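You operate a simulated robot arm through the tools that you are given. There is no shell and no other tool.

The job below is to be done with a simulated two-armed robot. You get a single attempt, and the scene is never put back.

Task
Thread the teal feeder, tension it and feed to the blue mark.
Fine: roll lever shut, gauge at GOOD.

Only the result counts: the job must be done as asked and must still hold three seconds after the hand-in. Knocking over, shifting, dropping, spilling or breaking anything else fails it.

Robot
Two 7-joint arms with two-finger parallel grippers on one trunk that stands fixed in place. Base frame: the origin is at the foot of the trunk, x ahead of it, y to its left, z up; the work surface is at about z = 0.8. Units: m, rad, N and s.
The left shoulder is at [0.071, 0.156, 1.18], the right one opposite. Each reaches about 1.231 m from its shoulder. Payload 3.91 kg a hand.
Tool frame (each hand has its own): the origin (TCP) lies between the finger pads and is the grasp point; the fingertips stand 0.03 m ahead of it; z points along the fingers, y is the line along which they close. Largest opening 0.11 m; finger width 0.02, thickness 0.01; the body of the gripper, 0.048 by 0.112 m, starts 0.055 m behind the TCP.
Orientation is that of the tool frame in the base frame, as a unit quaternion [x, y, z, w]. With the fingers straight down and closing along the base's y, the tool's x points along the base's -x, its y along +y and its z along -z.

Tools
- The arms move only by the tool send_rows. It takes "left_deltas", "right_deltas" or both (then of equal length, played together; a hand with none holds still); each is a list of rows, each a list of 7 numbers: the shift along the base's x, y, z in cm, then the turn, a rotation vector about the base's x, y, z in rad, then the closure in counts, from 0 (fully open) to 255 (shut). In form: [[dx, dy, dz, wx, wy, wz, hand], ...]. A call has 1 to 20 rows; each row shifts and turns the commanded pose from where the row before left it. A row lasts 0.2 s, in which the tool goes at most 0.05 m and 0.15 rad; a call with a longer step from one row to the next is refused whole, and so is a gripper value outside its range. Where a pose cannot be reached the arm comes as near as it can. A force on the tool above 40 N (or 10 N above the force at the start of the call, whichever is more), or a blocked arm, ends the call early, and 0.2 s more pass. Each finger travels about 0.108 m/s and halts on what it meets, pressing with about 38 N; the grip force reading is that of the motor and also rises with nothing between the fingers. The clock runs only during rows and for 0.2 s after the last one: add rows that do not move to give the fingers time. It gives the time, the measured TCP pose, the force on the tool (base axes), the opening and the grip force at its end, in the units of the frame above (readings bear some noise), with the torque about the TCP (base axes, N m) and any sound that the robot's microphone picked up.
- Cameras (640 x 400 px; columns grow to the right, rows downward): "scene" is now at [0.1359, -0.0221, 1.4114]; the picture's right is [-0.24, -0.97, 0.00], its down [-0.51, 0.13, -0.85] and it looks along [0.82, -0.21, -0.53] (base axes); focal length 315 px, centre (320, 200). "left" rides on the left gripper at [0.072, -0.017, -0.103] in its tool frame; the picture's right is [0.23, 0.97, 0.00], its down [-0.76, 0.18, -0.62] and it looks along [-0.61, 0.14, 0.78] (tool axes); focal length 222 px, centre (320, 200). "right" rides on the right gripper at [0.072, 0.017, -0.103] in its tool frame; the picture's right is [-0.23, 0.97, 0.00], its down [-0.76, -0.18, -0.62] and it looks along [-0.61, -0.14, 0.78] (tool axes); focal length 222 px, centre (320, 200). There is no depth. A picture from a camera that has moved, and an enlarged one, comes with that camera's place and axes in the base frame and with its lens.
- get_image(camera): a new picture of that camera. The clock stands still meanwhile.
- lift_body(by): slides the trunk up (or, below 0, down) by that many m; the arms and the scene camera ride with it, the base frame stays. It gives what a move gives, with no picture.
- turn_head(pan, tilt): turns the head with the scene camera to pan (to the left, within 1.501 rad either way) and tilt (down, from -0.506 to 1.204), counted from straight ahead of the robot. It gives what a move gives.
- close_up(camera, box): a new picture of the part [left, top, right, bottom] of that camera's present view, enlarged. The clock stands still meanwhile.
- hand_in(): hands the job in; it is judged then, once.

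Nothing tells you positions but the pictures and the camera data. Unless the task says otherwise, let go and move clear before handing in.

The tools are called after ">>>" by a JSON object that holds its "fn" and its "kwargs". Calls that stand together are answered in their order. send_rows: Moves the arms, as the interface text tells. Its arguments: {"type":"object","properties":{"left_deltas":{"type":"array"},"right_deltas":{"type":"array"}},"required":[]} The other tools are called the same way: lift_body (by) moves the trunk up or down; turn_head (pan, tilt) turns the head that bears the scene camera; get_image (camera) takes a picture; close_up (camera, box) takes an enlarged picture of a part of a camera's view; hand_in () hands the job in.

At the start:

```text
time: 0.0
left_tcp_pos: [0.6282, 0.1251, 1.1699]
left_tcp_rot: [0.0, 1.0, 0.0, 0.0]
left_wrist_force: [0.3, 0.0, 0.5]
left_wrist_torque: [0.0, 0.01, 0.03]
left_finger_gap: 0.1104
left_grip_force: 0.0
right_tcp_pos: [0.6182, -0.5984, 1.2215]
right_tcp_rot: [0.0, 1.0, 0.001, 0.0]
right_wrist_force: [0.8, -0.3, 0.4]
right_wrist_torque: [0.0, 0.0, 0.01]
right_finger_gap: 0.1101
right_grip_force: 0.0
trunk travel left (down, up): [-0.625, 0.315]
head pan, tilt (commanded): [-0.246, 0.559]
```

scene: 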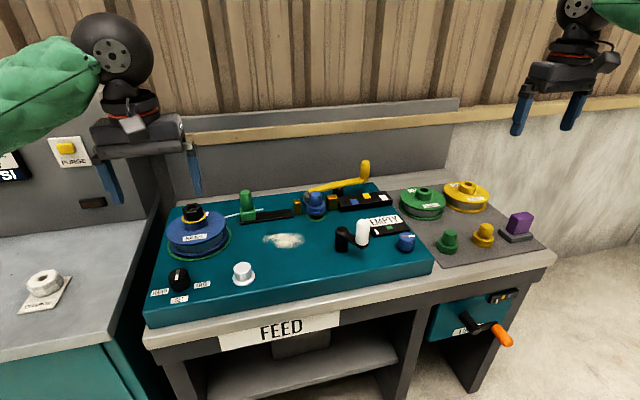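
right: 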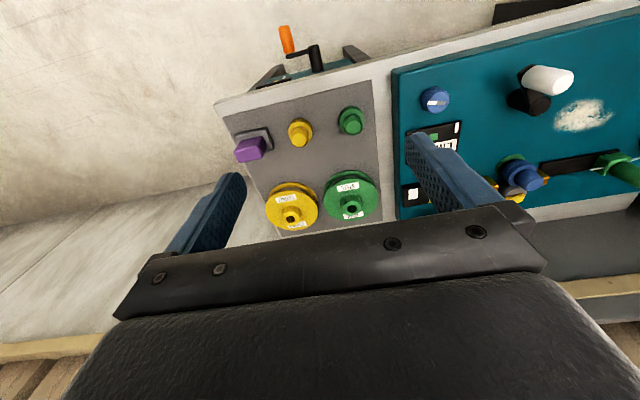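
left: 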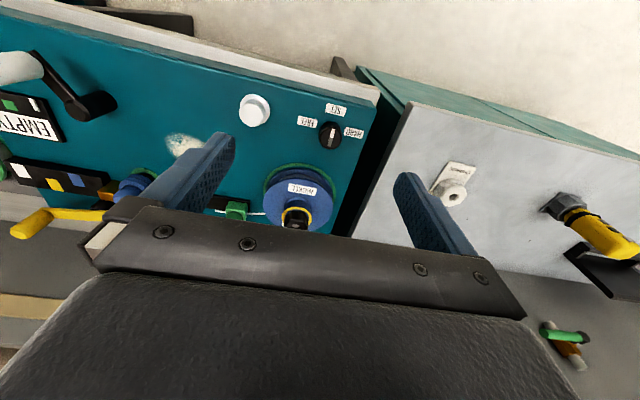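

I see a teal feeder panel with a blue spool, a green clip on a rail, a blue roller with a yellow lever, a crank with a white grip, and several knobs. I'll take close-ups to read the labels before moving.

>>> {"fn": "close_up", "kwargs": {"camera": "scene", "box": [140, 170, 300, 310]}}

>>> {"fn": "close_up", "kwargs": {"camera": "scene", "box": [280, 150, 440, 270]}}

>>> {"fn": "close_up", "kwargs": {"camera": "scene", "box": [390, 170, 560, 360]}}

>>> {"fn": "close_up", "kwargs": {"camera": "left", "box": [0, 40, 220, 240]}}

>>> {"fn": "close_up", "kwargs": {"camera": "left", "box": [180, 70, 400, 250]}}

>>> {"fn": "close_up", "kwargs": {"camera": "scene", "box": [0, 110, 160, 340]}}

```text
2.86 times, centred on (220, 240) of scene
camera zoom: at [0.1359, -0.0221, 1.4114], right [-0.24, -0.97, 0.0], down [-0.51, 0.13, -0.85], along [0.82, -0.21, -0.53], focal length 899 px, centre (606, 86)
```

zoom: 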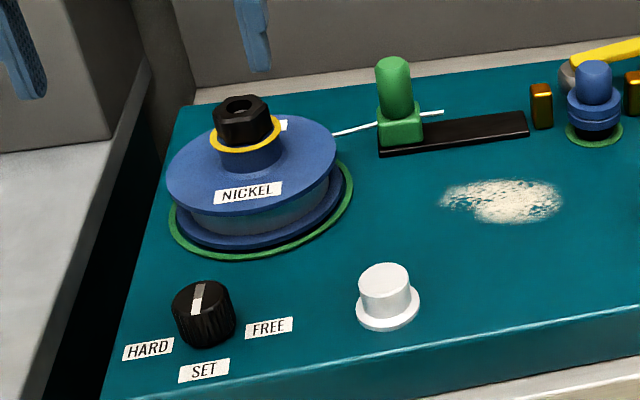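

```text
3.33 times, centred on (360, 210) of scene
camera zoom: at [0.1359, -0.0221, 1.4114], right [-0.24, -0.97, 0.0], down [-0.51, 0.13, -0.85], along [0.82, -0.21, -0.53], focal length 1049 px, centre (187, 167)
```

zoom: 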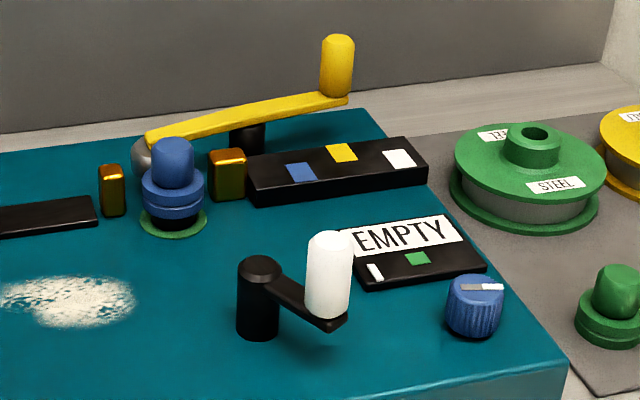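

```text
2.11 times, centred on (475, 265) of scene
camera zoom: at [0.1359, -0.0221, 1.4114], right [-0.24, -0.97, 0.0], down [-0.51, 0.13, -0.85], along [0.82, -0.21, -0.53], focal length 662 px, centre (-6, 63)
```

zoom: 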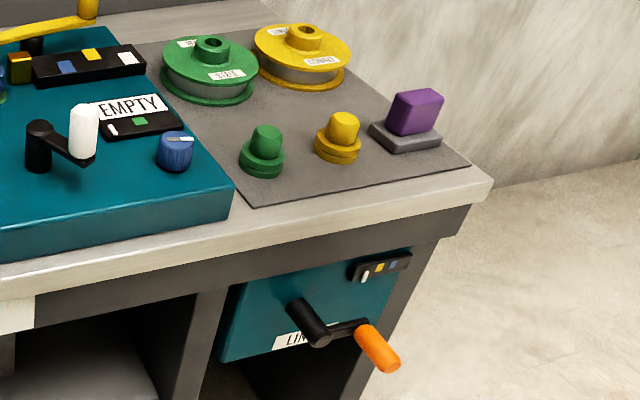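

```text
2.00 times, centred on (110, 140) of left
camera zoom: at [0.5567, 0.1067, 1.2721], right [-0.23, 0.97, 0.0], down [0.76, 0.18, 0.62], along [0.61, 0.14, -0.78], focal length 444 px, centre (740, 320)
```

zoom: 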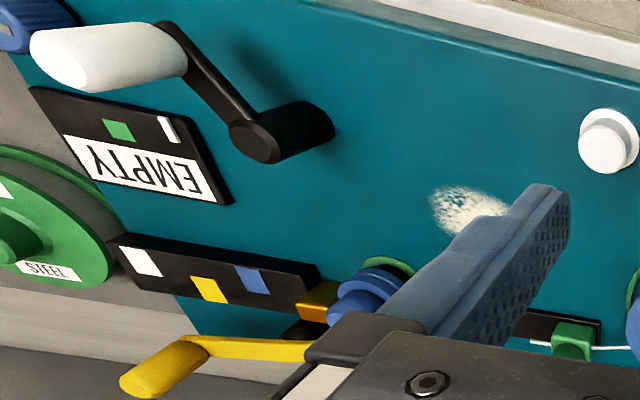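

```text
2.22 times, centred on (290, 160) of left
camera zoom: at [0.5567, 0.1067, 1.2721], right [-0.23, 0.97, 0.0], down [0.76, 0.18, 0.62], along [0.61, 0.14, -0.78], focal length 494 px, centre (387, 289)
```

zoom: 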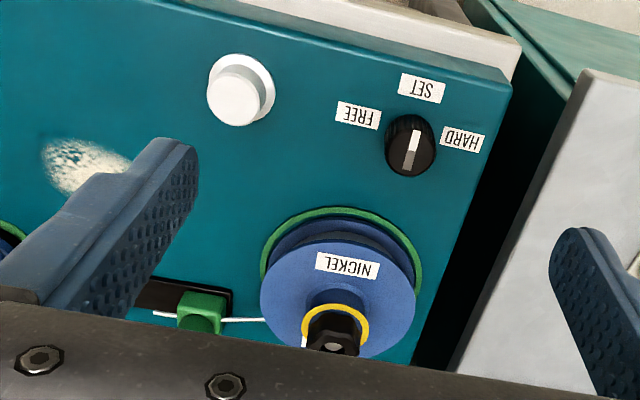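

```text
1.74 times, centred on (80, 225) of scene
camera zoom: at [0.1359, -0.0221, 1.4114], right [-0.24, -0.97, 0.0], down [-0.51, 0.13, -0.85], along [0.82, -0.21, -0.53], focal length 547 px, centre (737, 156)
```

zoom: 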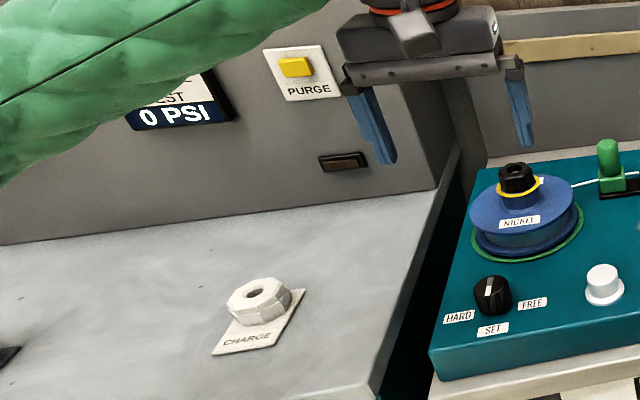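

The spool, slider track and lever are on the far side of the teal box. I'll zoom in on each mechanism to see how it works before touching anything.

>>> {"fn": "close_up", "kwargs": {"camera": "scene", "box": [225, 180, 305, 230]}}

>>> {"fn": "close_up", "kwargs": {"camera": "scene", "box": [285, 155, 405, 230]}}

>>> {"fn": "close_up", "kwargs": {"camera": "scene", "box": [320, 200, 440, 275]}}

>>> {"fn": "close_up", "kwargs": {"camera": "scene", "box": [145, 195, 265, 310]}}

>>> {"fn": "close_up", "kwargs": {"camera": "right", "box": [380, 50, 640, 220]}}

```text
8.00 times, centred on (265, 205) of scene
camera zoom: at [0.1359, -0.0221, 1.4114], right [-0.24, -0.97, 0.0], down [-0.51, 0.13, -0.85], along [0.82, -0.21, -0.53], focal length 2518 px, centre (760, 160)
```

zoom: 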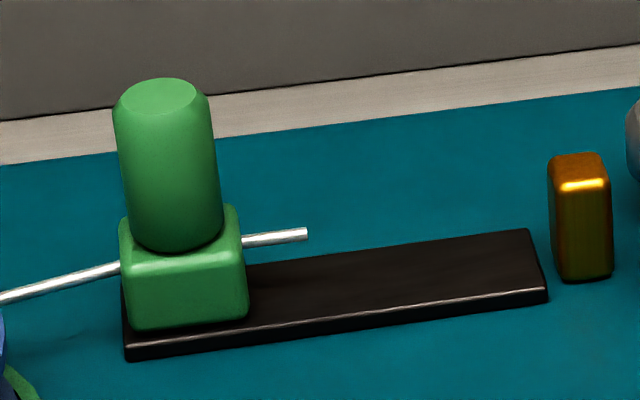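

```text
5.33 times, centred on (345, 192) of scene
camera zoom: at [0.1359, -0.0221, 1.4114], right [-0.24, -0.97, 0.0], down [-0.51, 0.13, -0.85], along [0.82, -0.21, -0.53], focal length 1678 px, centre (187, 240)
```

zoom: 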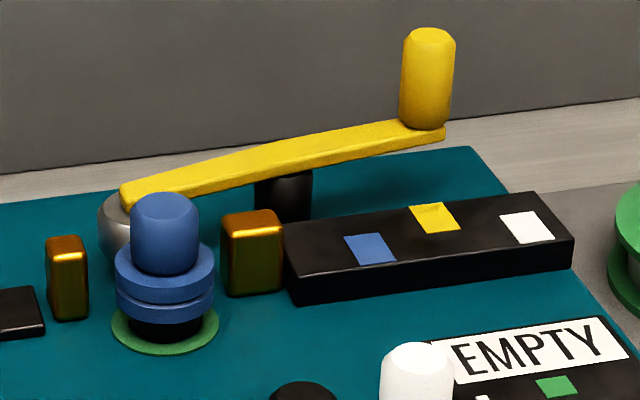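

```text
5.33 times, centred on (380, 238) of scene
camera zoom: at [0.1359, -0.0221, 1.4114], right [-0.24, -0.97, 0.0], down [-0.51, 0.13, -0.85], along [0.82, -0.21, -0.53], focal length 1678 px, centre (0, 0)
```

zoom: 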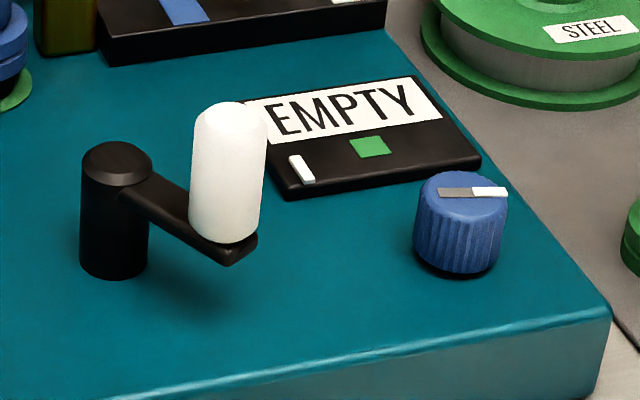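

```text
3.48 times, centred on (205, 252) of scene
camera zoom: at [0.1359, -0.0221, 1.4114], right [-0.24, -0.97, 0.0], down [-0.51, 0.13, -0.85], along [0.82, -0.21, -0.53], focal length 1095 px, centre (720, 17)
```

zoom: 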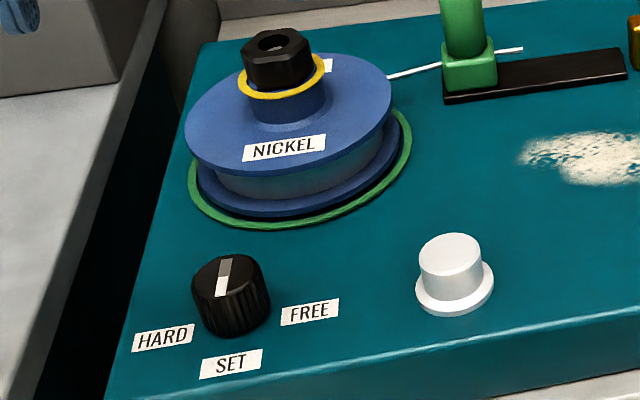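

```text
2.35 times, centred on (510, 135) of right
camera zoom: at [0.5451, -0.5803, 1.3233], right [0.23, 0.97, 0.0], down [0.76, -0.18, 0.62], along [0.61, -0.14, -0.78], focal length 523 px, centre (-127, 353)
```

zoom: 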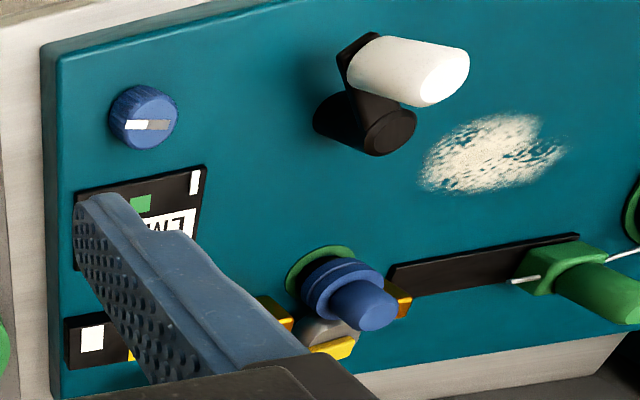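

The spool and roll are both blue and already fitted. The wire tip sticks out of the green shuttle, short of the first brass guide. I'll bring the right wrist camera above the rolls and lever to see their state from overhead.

>>> {"fn": "send_rows", "kwargs": {"right_deltas": [[2.5, 3.62, -0.6, 0, 0, 0, 0], [2.5, 3.62, -0.6, 0, 0, 0, 0], [2.5, 3.62, -0.6, 0, 0, 0, 0], [2.5, 3.62, -0.6, 0, 0, 0, 0], [2.5, 3.62, -0.6, 0, 0, 0, 0], [2.5, 3.62, -0.6, 0, 0, 0, 0], [2.5, 3.62, -0.6, 0, 0, 0, 0], [2.5, 3.62, -0.6, 0, 0, 0, 0], [2.5, 3.62, -0.6, 0, 0, 0, 0], [2.5, 3.62, -0.6, 0, 0, 0, 0], [0, 0, 0, 0, 0, 0, 0]]}}

>>> {"fn": "get_image", "kwargs": {"camera": "right"}}

>>> {"fn": "get_image", "kwargs": {"camera": "scene"}}

```text
time: 2.4
left_tcp_pos: [0.6271, 0.1262, 1.17]
left_tcp_rot: [0.0, 1.0, 0.0, 0.001]
left_wrist_force: [0.3, 0.2, -0.6]
left_wrist_torque: [-0.02, -0.02, 0.01]
left_finger_gap: 0.1099
left_grip_force: 0.1
right_tcp_pos: [0.8661, -0.236, 1.1617]
right_tcp_rot: [0.001, 1.0, -0.001, 0.001]
right_wrist_force: [-1.1, 0.8, 0.5]
right_wrist_torque: [0.01, -0.05, -0.04]
right_finger_gap: 0.1098
right_grip_force: 0.0
trunk travel left (down, up): [-0.625, 0.315]
head pan, tilt (commanded): [-0.246, 0.559]
```

```text
taken
camera right: at [0.7925, -0.2186, 1.2644], right [0.23, 0.97, 0.0], down [0.76, -0.18, 0.62], along [0.61, -0.14, -0.78], focal length 222 px, centre (320, 200)
```

right: 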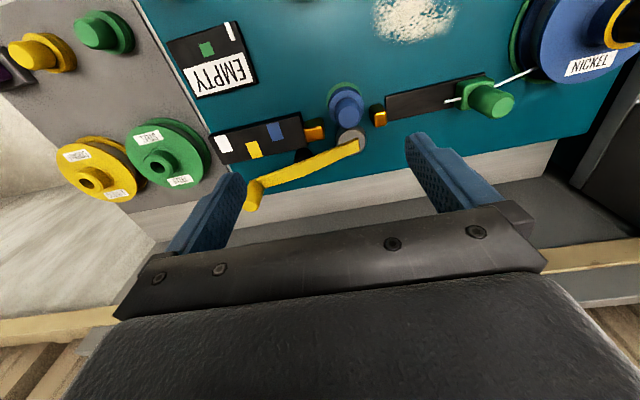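

```text
taken
camera scene: at [0.1341, -0.0218, 1.4116], right [-0.24, -0.97, 0.0], down [-0.51, 0.13, -0.85], along [0.82, -0.21, -0.53], focal length 315 px, centre (320, 200)
```

scene: 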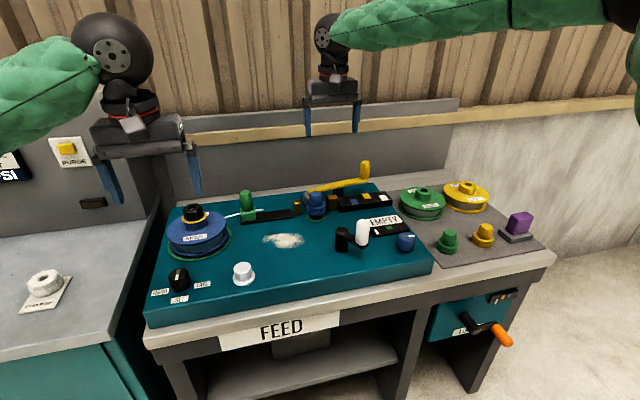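

>>> {"fn": "close_up", "kwargs": {"camera": "right", "box": [200, 60, 420, 220]}}

>>> {"fn": "close_up", "kwargs": {"camera": "right", "box": [360, 0, 640, 150]}}

>>> {"fn": "close_up", "kwargs": {"camera": "right", "box": [150, 0, 420, 170]}}

>>> {"fn": "close_up", "kwargs": {"camera": "scene", "box": [480, 200, 560, 250]}}

>>> {"fn": "close_up", "kwargs": {"camera": "scene", "box": [420, 280, 530, 350]}}

```text
2.50 times, centred on (310, 140) of right
camera zoom: at [0.7925, -0.2186, 1.2644], right [0.23, 0.97, 0.0], down [0.76, -0.18, 0.62], along [0.61, -0.14, -0.78], focal length 555 px, centre (345, 350)
```

zoom: 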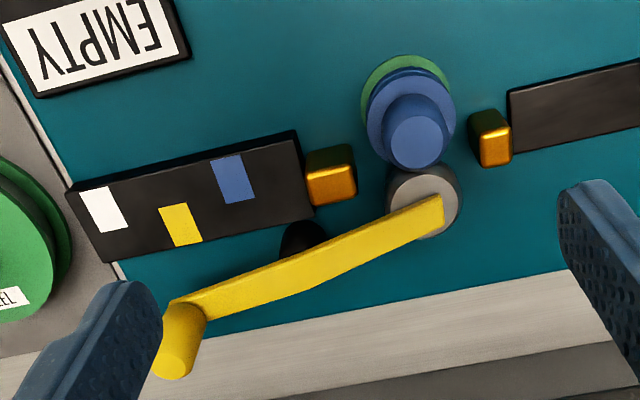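

```text
2.29 times, centred on (500, 75) of right
camera zoom: at [0.7925, -0.2186, 1.2644], right [0.23, 0.97, 0.0], down [0.76, -0.18, 0.62], along [0.61, -0.14, -0.78], focal length 508 px, centre (-91, 486)
```

zoom: 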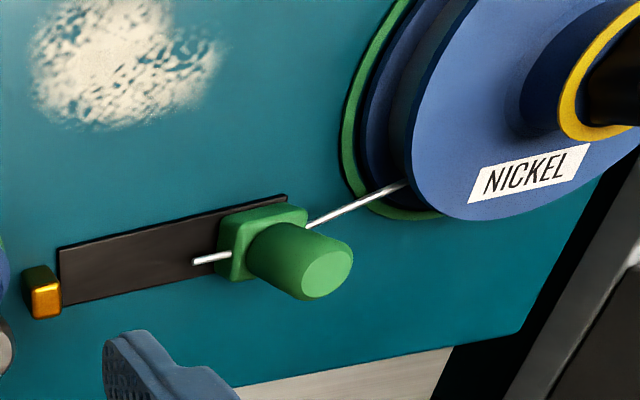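

```text
2.35 times, centred on (285, 85) of right
camera zoom: at [0.7925, -0.2186, 1.2644], right [0.23, 0.97, 0.0], down [0.76, -0.18, 0.62], along [0.61, -0.14, -0.78], focal length 523 px, centre (402, 471)
```

zoom: 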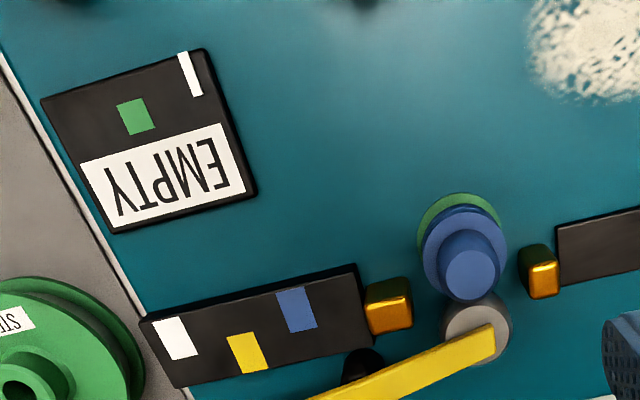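

```text
8.00 times, centred on (520, 225) of scene
camera zoom: at [0.1341, -0.0218, 1.4116], right [-0.24, -0.97, 0.0], down [-0.51, 0.13, -0.85], along [0.82, -0.21, -0.53], focal length 2518 px, centre (-1280, 0)
```

zoom: 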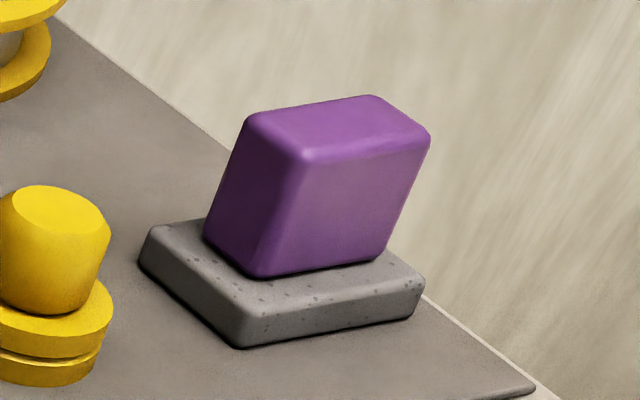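

```text
5.71 times, centred on (475, 315) of scene
camera zoom: at [0.1341, -0.0218, 1.4116], right [-0.24, -0.97, 0.0], down [-0.51, 0.13, -0.85], along [0.82, -0.21, -0.53], focal length 1798 px, centre (-566, -457)
```

zoom: 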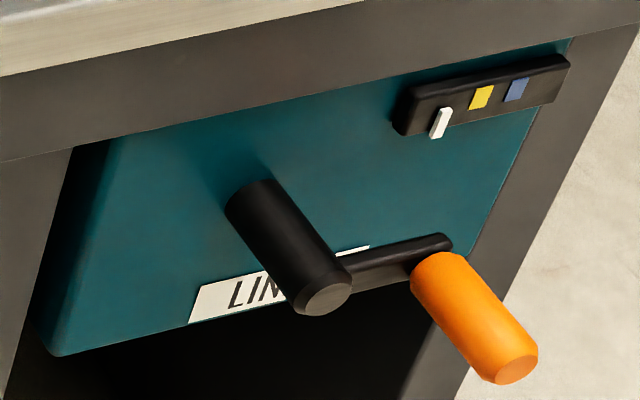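

I want a straight-down view of the rolls to judge the lever gap, so I'll shift the right hand about 11 cm further forward.

>>> {"fn": "send_rows", "kwargs": {"right_deltas": [[3.6, 0.5, 0, 0, 0, 0, 0], [3.6, 0.5, 0, 0, 0, 0, 0], [3.6, 0.5, 0, 0, 0, 0, 0], [0, 0, 0, 0, 0, 0, 0]]}}

>>> {"fn": "get_image", "kwargs": {"camera": "right"}}

>>> {"fn": "close_up", "kwargs": {"camera": "right", "box": [240, 0, 440, 125]}}

>>> {"fn": "close_up", "kwargs": {"camera": "scene", "box": [160, 195, 240, 265]}}

```text
time: 3.4
left_tcp_pos: [0.631, 0.1239, 1.1674]
left_tcp_rot: [0.0, 1.0, -0.001, -0.001]
left_wrist_force: [0.7, -0.7, 0.3]
left_wrist_torque: [0.0, -0.01, 0.02]
left_finger_gap: 0.11
left_grip_force: 0.1
right_tcp_pos: [0.9342, -0.2481, 1.1626]
right_tcp_rot: [0.0, 1.0, 0.001, 0.001]
right_wrist_force: [0.3, -0.1, 0.4]
right_wrist_torque: [-0.02, 0.03, 0.04]
right_finger_gap: 0.1098
right_grip_force: 0.1
right hand out of reach, approached as far as the arm can: row 2, 3
trunk travel left (down, up): [-0.625, 0.315]
head pan, tilt (commanded): [-0.246, 0.559]
```

```text
taken
camera right: at [0.8613, -0.2307, 1.2645], right [0.23, 0.97, 0.0], down [0.76, -0.18, 0.62], along [0.61, -0.14, -0.78], focal length 222 px, centre (320, 200)
```

right: 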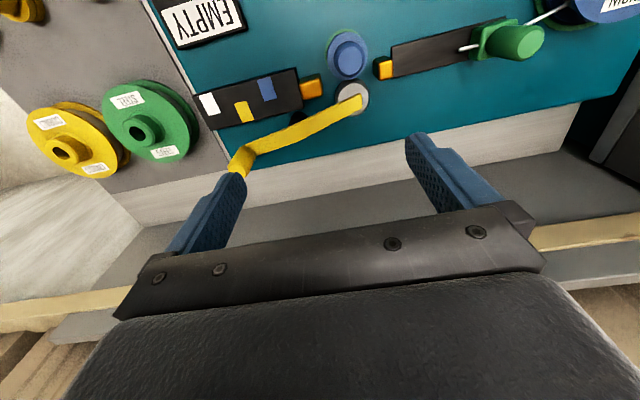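

```text
3.20 times, centred on (340, 62) of right
camera zoom: at [0.8613, -0.2307, 1.2645], right [0.23, 0.97, 0.0], down [0.76, -0.18, 0.62], along [0.61, -0.14, -0.78], focal length 711 px, centre (256, 640)
```

zoom: 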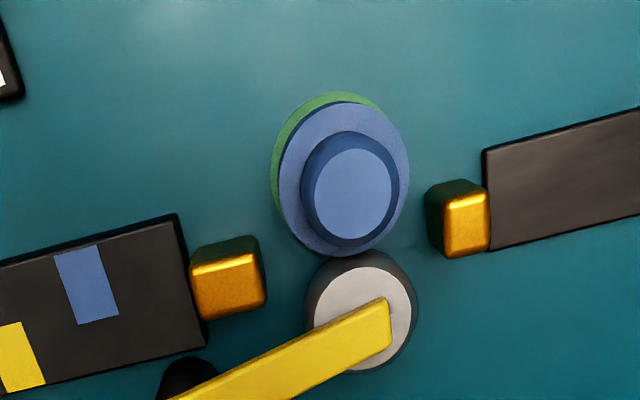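

```text
5.71 times, centred on (200, 230) of scene
camera zoom: at [0.1371, -0.0219, 1.4111], right [-0.24, -0.97, 0.0], down [-0.52, 0.13, -0.85], along [0.82, -0.21, -0.53], focal length 1798 px, centre (1006, 29)
```

zoom: 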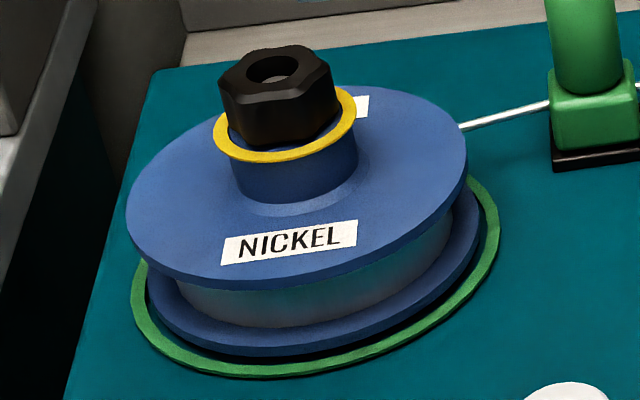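

The pinch roller sits very close to the blue roll, so I need to know whether the lever is open or shut. I'll bring the right wrist camera lower and straight above the gap, since the hand can reach further there.

>>> {"fn": "send_rows", "kwargs": {"right_deltas": [[0, 0, -4, 0, 0, 0, 0], [0, 0, -4, 0, 0, 0, 0], [3, 1, -2, 0, 0, 0, 0], [3, 1, 0, 0, 0, 0, 0], [0, 0, 0, 0, 0, 0, 0]]}}

>>> {"fn": "get_image", "kwargs": {"camera": "right"}}

>>> {"fn": "close_up", "kwargs": {"camera": "right", "box": [260, 0, 420, 100]}}

```text
time: 4.6
left_tcp_pos: [0.6289, 0.1244, 1.1688]
left_tcp_rot: [0.001, 1.0, 0.001, 0.0]
left_wrist_force: [-0.4, -0.3, -0.4]
left_wrist_torque: [0.0, 0.0, 0.02]
left_finger_gap: 0.11
left_grip_force: 0.1
right_tcp_pos: [0.9343, -0.2622, 1.0742]
right_tcp_rot: [0.0, 1.0, 0.002, 0.0]
right_wrist_force: [-0.2, -0.2, 0.1]
right_wrist_torque: [-0.01, 0.04, -0.01]
right_finger_gap: 0.1102
right_grip_force: 0.0
right hand out of reach, approached as far as the arm can: row 2, 3, 4
trunk travel left (down, up): [-0.625, 0.315]
head pan, tilt (commanded): [-0.246, 0.559]
```

```text
taken
camera right: at [0.8598, -0.2452, 1.1769], right [0.23, 0.97, 0.0], down [0.76, -0.18, 0.62], along [0.61, -0.14, -0.78], focal length 222 px, centre (320, 200)
```

right: 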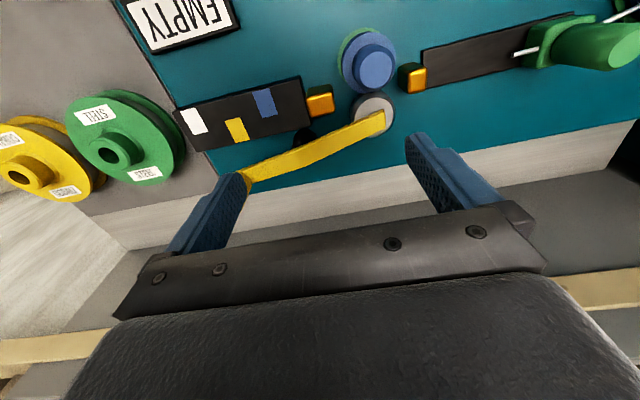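

```text
4.00 times, centred on (340, 50) of right
camera zoom: at [0.8598, -0.2452, 1.1769], right [0.23, 0.97, 0.0], down [0.76, -0.18, 0.62], along [0.61, -0.14, -0.78], focal length 888 px, centre (240, 800)
```

zoom: 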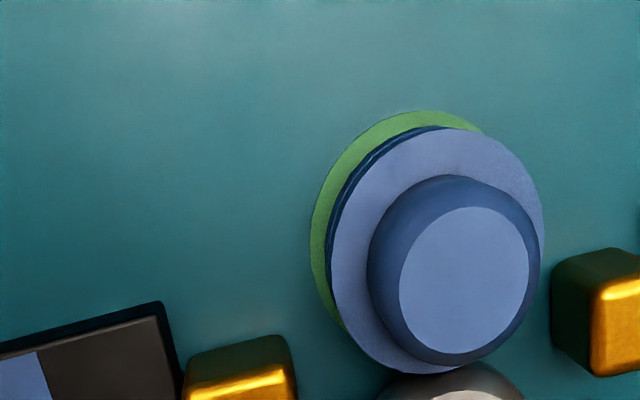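

From this angle I can't tell the gap. I'll move the right arm back and bring the left arm over with a −90° yaw, so its camera looks along the feed line at the rolls.

>>> {"fn": "send_rows", "kwargs": {"right_deltas": [[-3.5, -2.5, 1, 0, 0, 0, 0], [-3.5, -2.5, 1, 0, 0, 0, 0], [-3.5, -2.5, 1, 0, 0, 0, 0], [-3.5, -2.5, 1, 0, 0, 0, 0], [-3.5, -2.5, 1, 0, 0, 0, 0], [-3.5, -2.5, 1, 0, 0, 0, 0], [0, 0, 0, 0, 0, 0, 0], [0, 0, 0, 0, 0, 0, 0], [0, 0, 0, 0, 0, 0, 0], [0, 0, 0, 0, 0, 0, 0], [0, 0, 0, 0, 0, 0, 0], [0, 0, 0, 0, 0, 0, 0]], "left_deltas": [[0, 0, 0, 0, 0, -0.143, 0], [0, 0, 0, 0, 0, -0.143, 0], [0, 0, 0, 0, 0, -0.143, 0], [2.5, -2.2, -1, 0, 0, -0.143, 0], [2.5, -2.2, -1, 0, 0, -0.143, 0], [2.5, -2.2, -1, 0, 0, -0.143, 0], [2.5, -2.2, -1, 0, 0, -0.143, 0], [2.5, -2.2, -1, 0, 0, -0.143, 0], [2.5, -2.2, -1, 0, 0, -0.143, 0], [2.5, -2.2, -1, 0, 0, -0.143, 0], [2.5, -2.2, -1, 0, 0, -0.143, 0], [2.5, 0, -1, 0, 0, 0, 0]]}}

>>> {"fn": "get_image", "kwargs": {"camera": "left"}}

>>> {"fn": "get_image", "kwargs": {"camera": "scene"}}

```text
time: 7.2
left_tcp_pos: [0.8565, -0.0516, 1.0747]
left_tcp_rot: [0.709, 0.706, 0.0, -0.001]
left_wrist_force: [0.2, 0.2, 0.6]
left_wrist_torque: [-0.05, 0.01, 0.03]
left_finger_gap: 0.1099
left_grip_force: 0.1
right_tcp_pos: [0.7253, -0.4159, 1.1339]
right_tcp_rot: [0.0, 1.0, 0.0, -0.001]
right_wrist_force: [-0.4, 0.2, 0.7]
right_wrist_torque: [-0.01, 0.01, -0.04]
right_finger_gap: 0.1098
right_grip_force: 0.0
trunk travel left (down, up): [-0.625, 0.315]
head pan, tilt (commanded): [-0.246, 0.559]
```

```text
taken
camera left: at [0.8401, 0.0209, 1.1785], right [0.97, 0.22, 0.0], down [0.18, -0.76, 0.62], along [0.14, -0.61, -0.78], focal length 222 px, centre (320, 200)
```

left: 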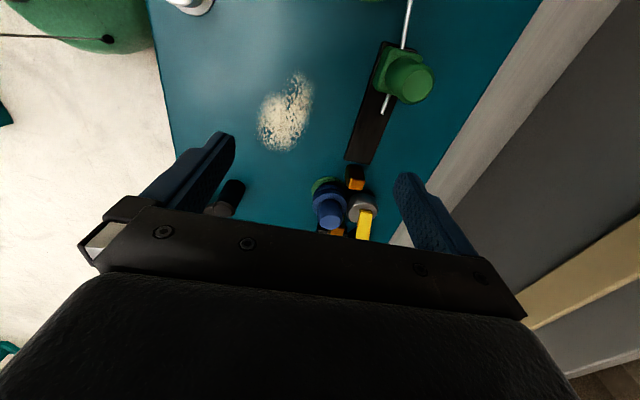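

```text
taken
camera scene: at [0.137, -0.0216, 1.4112], right [-0.24, -0.97, 0.0], down [-0.52, 0.13, -0.85], along [0.82, -0.21, -0.53], focal length 315 px, centre (320, 200)
```

scene: 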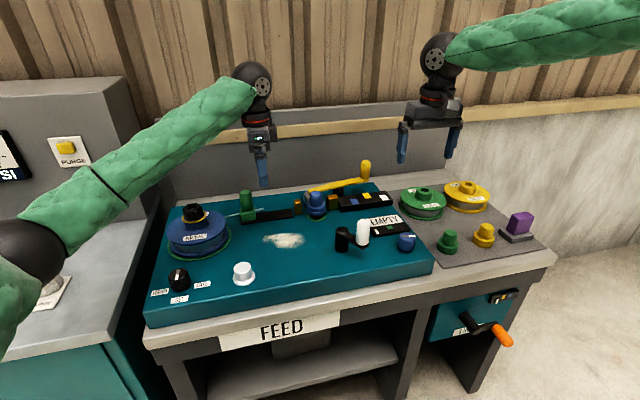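

>>> {"fn": "close_up", "kwargs": {"camera": "left", "box": [280, 140, 420, 245]}}

>>> {"fn": "close_up", "kwargs": {"camera": "left", "box": [320, 0, 480, 180]}}

```text
3.81 times, centred on (350, 192) of left
camera zoom: at [0.8401, 0.0209, 1.1785], right [0.97, 0.22, 0.0], down [0.18, -0.76, 0.62], along [0.14, -0.61, -0.78], focal length 846 px, centre (206, 229)
```

zoom: 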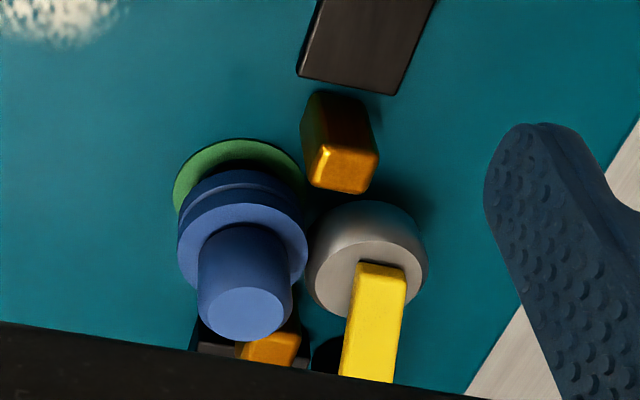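

```text
2.22 times, centred on (400, 90) of left
camera zoom: at [0.8401, 0.0209, 1.1785], right [0.97, 0.22, 0.0], down [0.18, -0.76, 0.62], along [0.14, -0.61, -0.78], focal length 494 px, centre (142, 444)
```

zoom: 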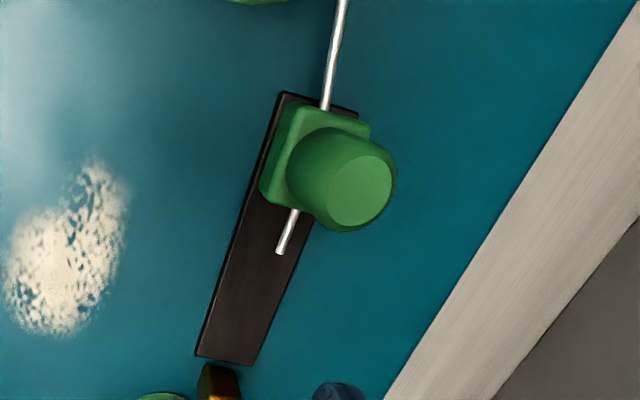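

The lever's pinch roller looks almost against the blue roll, so the lever may be shut already. I'll tilt the right hand forward and go for the yellow handle, near (1.02, −0.40, 0.945), to test it gently while the left camera watches the rolls.

>>> {"fn": "send_rows", "kwargs": {"right_deltas": [[0, 0, 0, 0, -0.131, 0, 0], [0, 0, 0, 0, -0.131, 0, 0], [0, 0, 0, 0, -0.131, 0, 0], [0, 0, 0, 0, -0.131, 0, 0], [0, 0, 0, 0, -0.131, 0, 0], [0, 0, 0, 0, -0.131, 0, 0], [3, 0.3, -1, 0, 0, 0, 0], [3, 0.3, -1, 0, 0, 0, 0], [3, 0.3, -1, 0, 0, 0, 0], [3, 0.3, -1, 0, 0, 0, 0], [3, 0.3, -1, 0, 0, 0, 0], [3, 0.2, -1.5, 0, 0, 0, 0], [0, 0, 0, 0, 0, 0, 0]]}}

>>> {"fn": "get_image", "kwargs": {"camera": "right"}}

>>> {"fn": "get_image", "kwargs": {"camera": "scene"}}

```text
time: 10.0
left_tcp_pos: [0.8544, -0.0518, 1.0763]
left_tcp_rot: [0.708, 0.706, 0.0, 0.0]
left_wrist_force: [0.0, 0.0, 0.9]
left_wrist_torque: [0.05, -0.02, 0.0]
left_finger_gap: 0.1102
left_grip_force: 0.0
right_tcp_pos: [0.9031, -0.3965, 1.0667]
right_tcp_rot: [0.0, 0.924, 0.001, 0.383]
right_wrist_force: [0.2, 0.0, 0.1]
right_wrist_torque: [-0.03, -0.03, -0.03]
right_finger_gap: 0.1099
right_grip_force: 0.1
trunk travel left (down, up): [-0.625, 0.315]
head pan, tilt (commanded): [-0.246, 0.559]
```

```text
taken
camera right: at [0.7777, -0.3793, 1.0884], right [0.16, 0.97, 0.16], down [0.1, -0.18, 0.98], along [0.98, -0.14, -0.12], focal length 222 px, centre (320, 200)
```

right: 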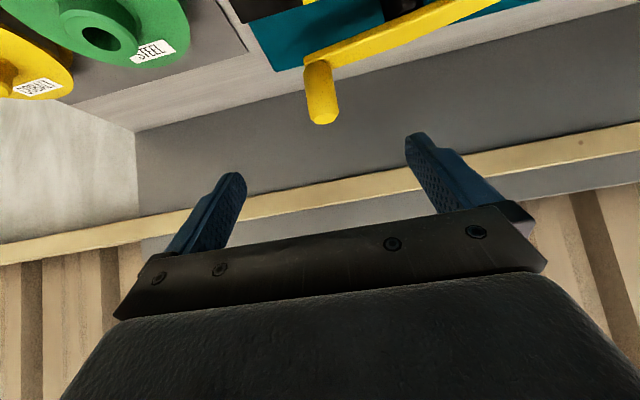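

```text
taken
camera scene: at [0.1348, -0.0224, 1.4115], right [-0.24, -0.97, 0.0], down [-0.51, 0.13, -0.85], along [0.82, -0.21, -0.53], focal length 315 px, centre (320, 200)
```

scene: 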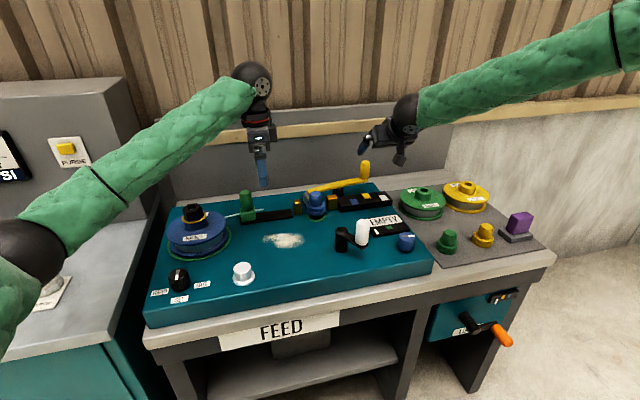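

The handle is at about (1.022, −0.396), between z 0.90 and 0.96, and the hand is lined up with it. I'll advance along the tool axis and close on it.

>>> {"fn": "send_rows", "kwargs": {"right_deltas": [[2.4, 0, -2.45, 0, 0, 0, 0], [2.4, 0, -2.45, 0, 0, 0, 0], [2.4, 0, -2.45, 0, 0, 0, 0], [2.4, 0, -2.45, 0, 0, 0, 0], [2.2, 0, -2.3, 0, 0, 0, 0], [0, 0, 0, 0, 0, 0, 0]]}}

>>> {"fn": "get_image", "kwargs": {"camera": "right"}}

>>> {"fn": "close_up", "kwargs": {"camera": "scene", "box": [280, 130, 440, 230]}}

```text
time: 11.4
left_tcp_pos: [0.8548, -0.0514, 1.0759]
left_tcp_rot: [0.708, 0.706, 0.0, 0.0]
left_wrist_force: [0.4, -0.4, -0.2]
left_wrist_torque: [-0.02, -0.03, 0.02]
left_finger_gap: 0.1102
left_grip_force: 0.0
right_tcp_pos: [1.0212, -0.3952, 0.946]
right_tcp_rot: [-0.001, 0.923, 0.001, 0.384]
right_wrist_force: [0.5, -0.9, -0.1]
right_wrist_torque: [-0.02, -0.02, 0.01]
right_finger_gap: 0.1099
right_grip_force: 0.1
trunk travel left (down, up): [-0.625, 0.315]
head pan, tilt (commanded): [-0.246, 0.559]
```

```text
taken
camera right: at [0.8956, -0.3777, 0.9678], right [0.16, 0.97, 0.16], down [0.1, -0.18, 0.98], along [0.98, -0.14, -0.12], focal length 222 px, centre (320, 200)
```

right: 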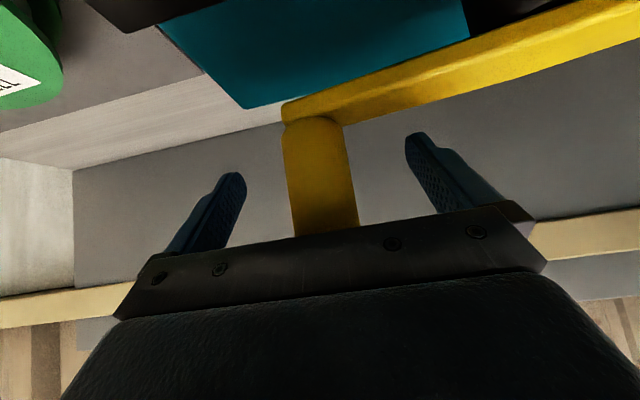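

```text
4.00 times, centred on (360, 180) of scene
camera zoom: at [0.1353, -0.0221, 1.4115], right [-0.24, -0.97, 0.0], down [-0.51, 0.13, -0.85], along [0.82, -0.21, -0.53], focal length 1259 px, centre (160, 280)
```

zoom: 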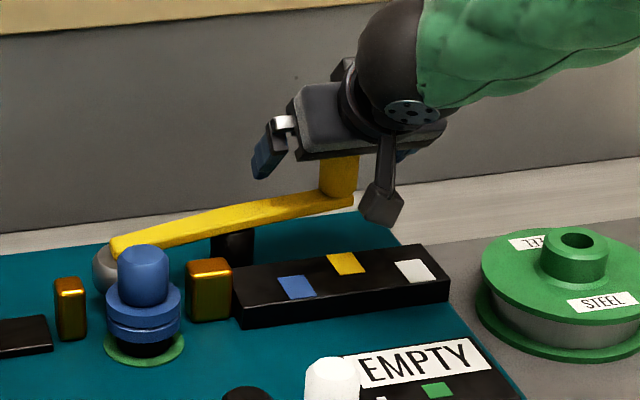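

The handle sits between the fingers, so I'll close on it.

>>> {"fn": "send_rows", "kwargs": {"right_deltas": [[0, 0, 0, 0, 0, 0, 120], [0, 0, 0, 0, 0, 0, 170], [0, 0, 0, 0, 0, 0, 230], [0, 0, 0, 0, 0, 0, 230]]}}

>>> {"fn": "close_up", "kwargs": {"camera": "left", "box": [280, 140, 420, 245]}}

```text
time: 12.4
left_tcp_pos: [0.8559, -0.05, 1.0758]
left_tcp_rot: [0.707, 0.707, 0.0, 0.0]
left_wrist_force: [-0.6, -0.8, -0.5]
left_wrist_torque: [-0.01, 0.01, -0.02]
left_finger_gap: 0.1097
left_grip_force: 0.0
right_tcp_pos: [1.0216, -0.3916, 0.9466]
right_tcp_rot: [0.0, 0.924, 0.0, 0.383]
right_wrist_force: [-4.9, 14.2, -4.7]
right_wrist_torque: [-0.24, -0.16, -0.02]
right_finger_gap: 0.0318
right_grip_force: 45.4
trunk travel left (down, up): [-0.625, 0.315]
head pan, tilt (commanded): [-0.246, 0.559]
```

```text
3.81 times, centred on (350, 192) of left
camera zoom: at [0.8391, 0.0221, 1.1789], right [0.97, 0.23, 0.0], down [0.18, -0.76, 0.62], along [0.14, -0.61, -0.78], focal length 846 px, centre (206, 229)
```

zoom: 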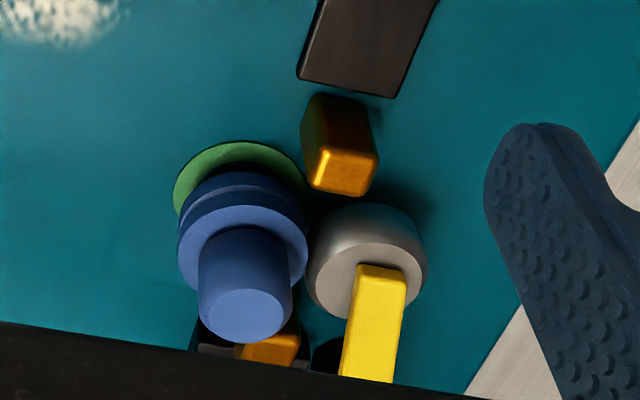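

I have the handle, with a small sideways offset of about 4 mm to take out. I'll relieve that, then try a gentle 1 cm pull toward the robot, which should be the opening direction.

>>> {"fn": "send_rows", "kwargs": {"right_deltas": [[0, 0.4, 0, 0, 0, 0, 230], [-0.5, -0.15, 0, 0, 0, 0, 230], [-0.5, -0.15, 0, 0, 0, 0, 230], [0, 0, 0, 0, 0, 0, 230]]}}

>>> {"fn": "close_up", "kwargs": {"camera": "left", "box": [280, 140, 420, 245]}}

>>> {"fn": "close_up", "kwargs": {"camera": "scene", "box": [280, 130, 440, 230]}}

```text
time: 13.4
left_tcp_pos: [0.8549, -0.0489, 1.074]
left_tcp_rot: [0.708, 0.706, -0.001, 0.0]
left_wrist_force: [-1.3, -0.1, -0.5]
left_wrist_torque: [-0.02, 0.02, -0.02]
left_finger_gap: 0.1101
left_grip_force: 0.0
right_tcp_pos: [1.0118, -0.3928, 0.9452]
right_tcp_rot: [-0.001, 0.924, 0.0, 0.383]
right_wrist_force: [3.0, 16.0, -6.0]
right_wrist_torque: [-0.14, -0.5, -0.61]
right_finger_gap: 0.0316
right_grip_force: 44.6
trunk travel left (down, up): [-0.625, 0.315]
head pan, tilt (commanded): [-0.246, 0.559]
```

```text
3.81 times, centred on (350, 192) of left
camera zoom: at [0.8399, 0.0222, 1.1783], right [0.97, 0.23, 0.0], down [0.18, -0.76, 0.62], along [0.14, -0.61, -0.78], focal length 846 px, centre (206, 229)
```

zoom: 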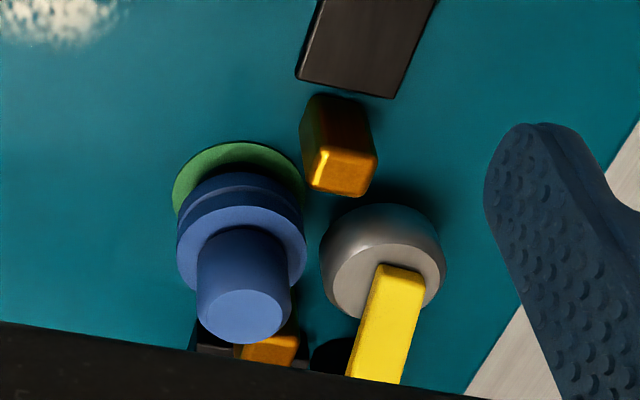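

```text
4.00 times, centred on (360, 180) of scene
camera zoom: at [0.1371, -0.0206, 1.4112], right [-0.24, -0.97, 0.0], down [-0.52, 0.13, -0.85], along [0.82, -0.21, -0.53], focal length 1259 px, centre (160, 280)
```

zoom: 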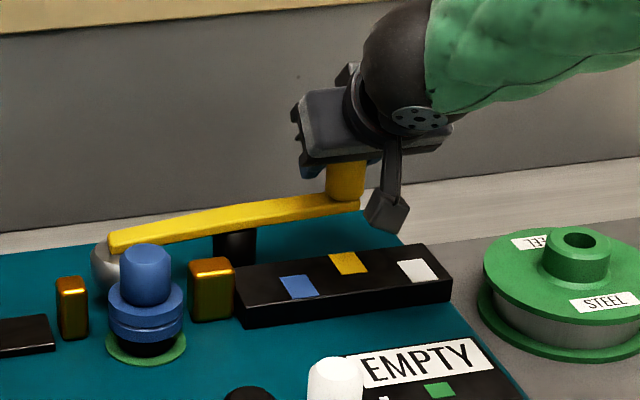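

The lever swung freely and the pinch roller moved away from the roll, so it had been shut. I'll keep opening it along its arc to make room for the wire.

>>> {"fn": "send_rows", "kwargs": {"right_deltas": [[-0.4, 0.4, 0, 0, 0, 0, 230], [-0.8, -0.1, 0, 0, 0, 0, 230], [-0.8, -0.1, 0, 0, 0, 0, 230], [-0.8, -0.05, 0, 0, 0, 0, 230], [0, 0, 0, 0, 0, 0, 230]]}}

>>> {"fn": "close_up", "kwargs": {"camera": "left", "box": [280, 140, 420, 245]}}

>>> {"fn": "close_up", "kwargs": {"camera": "scene", "box": [280, 130, 440, 230]}}

```text
time: 14.6
left_tcp_pos: [0.8578, -0.0496, 1.0742]
left_tcp_rot: [0.707, 0.707, -0.001, 0.0]
left_wrist_force: [-0.3, -0.2, -0.7]
left_wrist_torque: [0.01, -0.03, 0.02]
left_finger_gap: 0.1102
left_grip_force: 0.0
right_tcp_pos: [0.9865, -0.3922, 0.9454]
right_tcp_rot: [-0.001, 0.924, 0.0, 0.382]
right_wrist_force: [12.8, 19.2, -13.9]
right_wrist_torque: [-0.25, -0.52, -1.18]
right_finger_gap: 0.0315
right_grip_force: 45.3
trunk travel left (down, up): [-0.625, 0.315]
head pan, tilt (commanded): [-0.246, 0.559]
```

```text
3.81 times, centred on (350, 192) of left
camera zoom: at [0.8413, 0.0223, 1.1771], right [0.97, 0.23, 0.0], down [0.18, -0.76, 0.62], along [0.14, -0.61, -0.78], focal length 846 px, centre (206, 229)
```

zoom: 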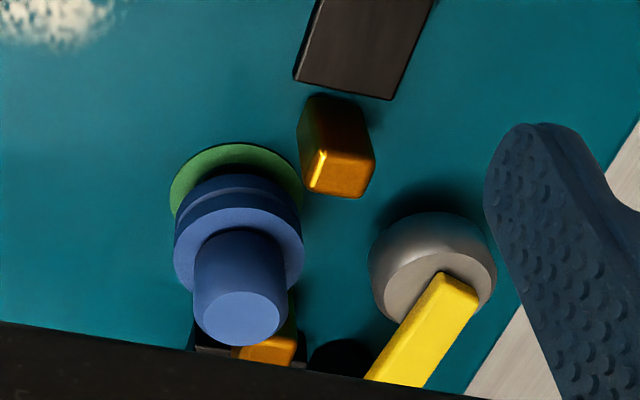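

```text
4.00 times, centred on (360, 180) of scene
camera zoom: at [0.1389, -0.0208, 1.4109], right [-0.24, -0.97, 0.0], down [-0.52, 0.13, -0.85], along [0.82, -0.21, -0.53], focal length 1259 px, centre (160, 280)
```

zoom: 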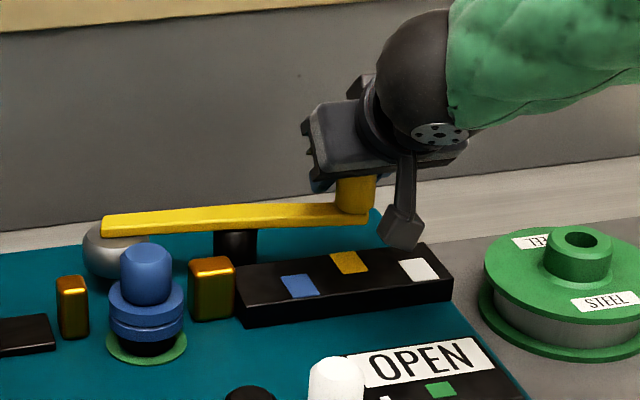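

The gauge now reads OPEN and there is about 2 cm between the rolls, so threading comes next. I'll hold the lever open with the right hand and bring the left hand round to the green shuttle knob, near (0.936, −0.004, 0.94).

>>> {"fn": "send_rows", "kwargs": {"right_deltas": [[-0.5, 0.4, 0, 0, 0, 0, 230], [0, 0, 0, 0, 0, 0, 230], [0, 0, 0, 0, 0, 0, 230], [0, 0, 0, 0, 0, 0, 230], [0, 0, 0, 0, 0, 0, 230], [0, 0, 0, 0, 0, 0, 230], [0, 0, 0, 0, 0, 0, 230], [0, 0, 0, 0, 0, 0, 230], [0, 0, 0, 0, 0, 0, 230], [0, 0, 0, 0, 0, 0, 230], [0, 0, 0, 0, 0, 0, 230], [0, 0, 0, 0, 0, 0, 230], [0, 0, 0, 0, 0, 0, 230], [0, 0, 0, 0, 0, 0, 230], [0, 0, 0, 0, 0, 0, 230], [0, 0, 0, 0, 0, 0, 230]], "left_deltas": [[0, 0.5, 0, 0, 0, 0.143, 0], [0, 0.5, 0, 0, 0, 0.143, 0], [0, 0.5, 0, 0, 0, 0.143, 0], [0, 0.5, 0, 0, 0, 0.143, 0], [0, 0.5, 0, 0, 0, 0.143, 0], [0, 0.5, 0, 0, 0, 0.143, 0], [0, 0.5, 0, 0, 0, 0.143, 0], [0, 0.5, 0, 0, 0, 0.143, 0], [0, 0.5, 0, 0, 0, 0.143, 0], [0, 0.2, 0, 0, 0, 0.143, 0], [0, 0, 0, 0, 0, 0.143, 0], [0, 0, 0, 0, -0.125, 0, 0], [0, 0, 0, 0, -0.125, 0, 0], [0, 0, 0, 0, -0.125, 0, 0], [0, 0, 0, 0, -0.125, 0, 0], [0, 0, 0, 0, 0, 0, 0]]}}

>>> {"fn": "get_image", "kwargs": {"camera": "left"}}

>>> {"fn": "get_image", "kwargs": {"camera": "scene"}}

```text
time: 18.0
left_tcp_pos: [0.8544, -0.0049, 1.0773]
left_tcp_rot: [0.0, 0.969, 0.0, 0.247]
left_wrist_force: [-0.5, 0.6, -0.3]
left_wrist_torque: [0.0, 0.01, -0.02]
left_finger_gap: 0.1102
left_grip_force: 0.2
right_tcp_pos: [0.9801, -0.3908, 0.9458]
right_tcp_rot: [0.0, 0.924, 0.0, 0.381]
right_wrist_force: [2.3, -0.2, -15.2]
right_wrist_torque: [-0.8, -0.11, -0.24]
right_finger_gap: 0.0313
right_grip_force: 44.6
trunk travel left (down, up): [-0.625, 0.315]
head pan, tilt (commanded): [-0.246, 0.559]
```

```text
taken
camera left: at [0.7423, -0.0228, 1.1335], right [-0.2, 0.97, -0.11], down [0.37, 0.18, 0.91], along [0.91, 0.14, -0.4], focal length 222 px, centre (320, 200)
```

left: 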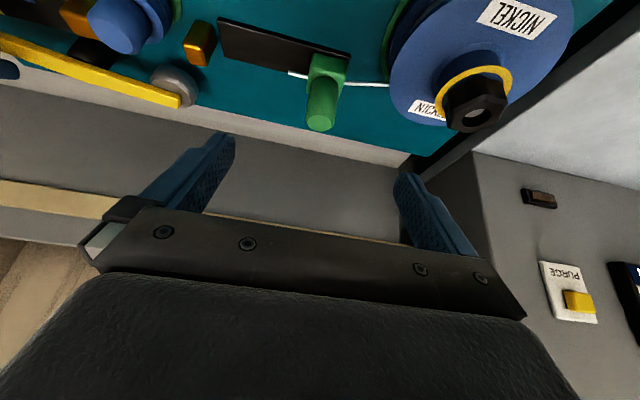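

```text
taken
camera scene: at [0.1379, -0.0226, 1.4111], right [-0.24, -0.97, 0.0], down [-0.52, 0.13, -0.85], along [0.82, -0.21, -0.53], focal length 315 px, centre (320, 200)
```

scene: 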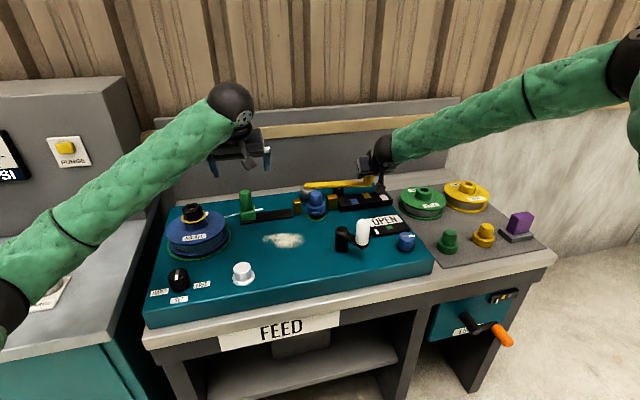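

The right hand's side force is gone and the shuttle knob is confirmed at (0.935, −0.003). I'll lower the left hand onto it with the fingers open.

>>> {"fn": "send_rows", "kwargs": {"left_deltas": [[2.0, 0.05, -3.4, 0, 0, 0, 0], [2.0, 0.05, -3.4, 0, 0, 0, 0], [2.0, 0.05, -3.4, 0, 0, 0, 0], [2.05, 0.05, -3.3, 0, 0, 0, 0], [0, 0, 0, 0, 0, 0, 0]]}}

>>> {"fn": "get_image", "kwargs": {"camera": "left"}}

>>> {"fn": "close_up", "kwargs": {"camera": "scene", "box": [160, 130, 340, 260]}}

```text
time: 19.2
left_tcp_pos: [0.9345, -0.0035, 0.9427]
left_tcp_rot: [0.0, 0.969, 0.0, 0.246]
left_wrist_force: [0.2, -0.6, 0.7]
left_wrist_torque: [0.0, -0.01, -0.04]
left_finger_gap: 0.11
left_grip_force: 0.0
right_tcp_pos: [0.9796, -0.3916, 0.9459]
right_tcp_rot: [0.001, 0.924, -0.001, 0.382]
right_wrist_force: [0.0, -0.4, -14.9]
right_wrist_torque: [-0.7, 0.03, -0.05]
right_finger_gap: 0.0314
right_grip_force: 44.6
trunk travel left (down, up): [-0.625, 0.315]
head pan, tilt (commanded): [-0.246, 0.559]
```

```text
taken
camera left: at [0.8213, -0.021, 0.9989], right [-0.2, 0.97, -0.11], down [0.37, 0.18, 0.91], along [0.91, 0.14, -0.4], focal length 222 px, centre (320, 200)
```

left: 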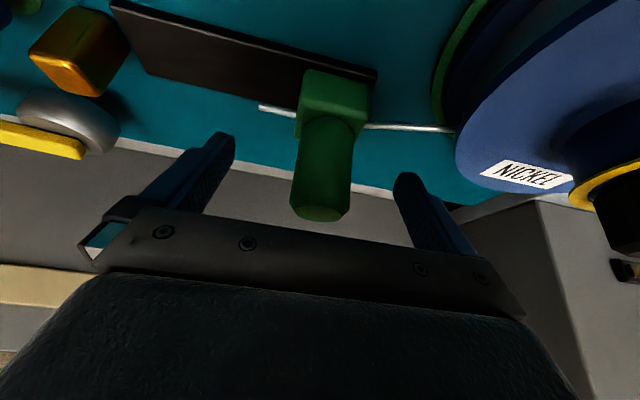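

```text
3.08 times, centred on (250, 195) of scene
camera zoom: at [0.1378, -0.0226, 1.4111], right [-0.24, -0.97, 0.0], down [-0.52, 0.13, -0.85], along [0.82, -0.21, -0.53], focal length 968 px, centre (535, 215)
```

zoom: 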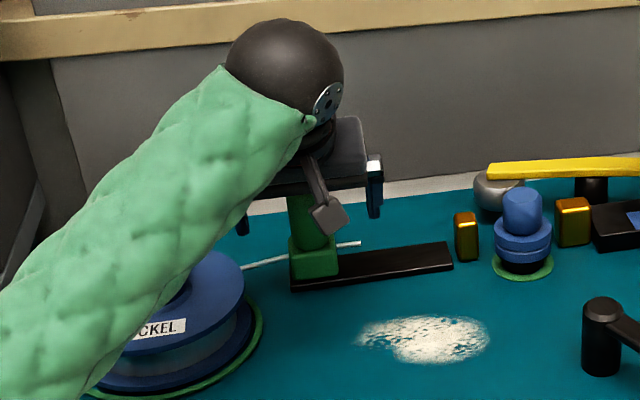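

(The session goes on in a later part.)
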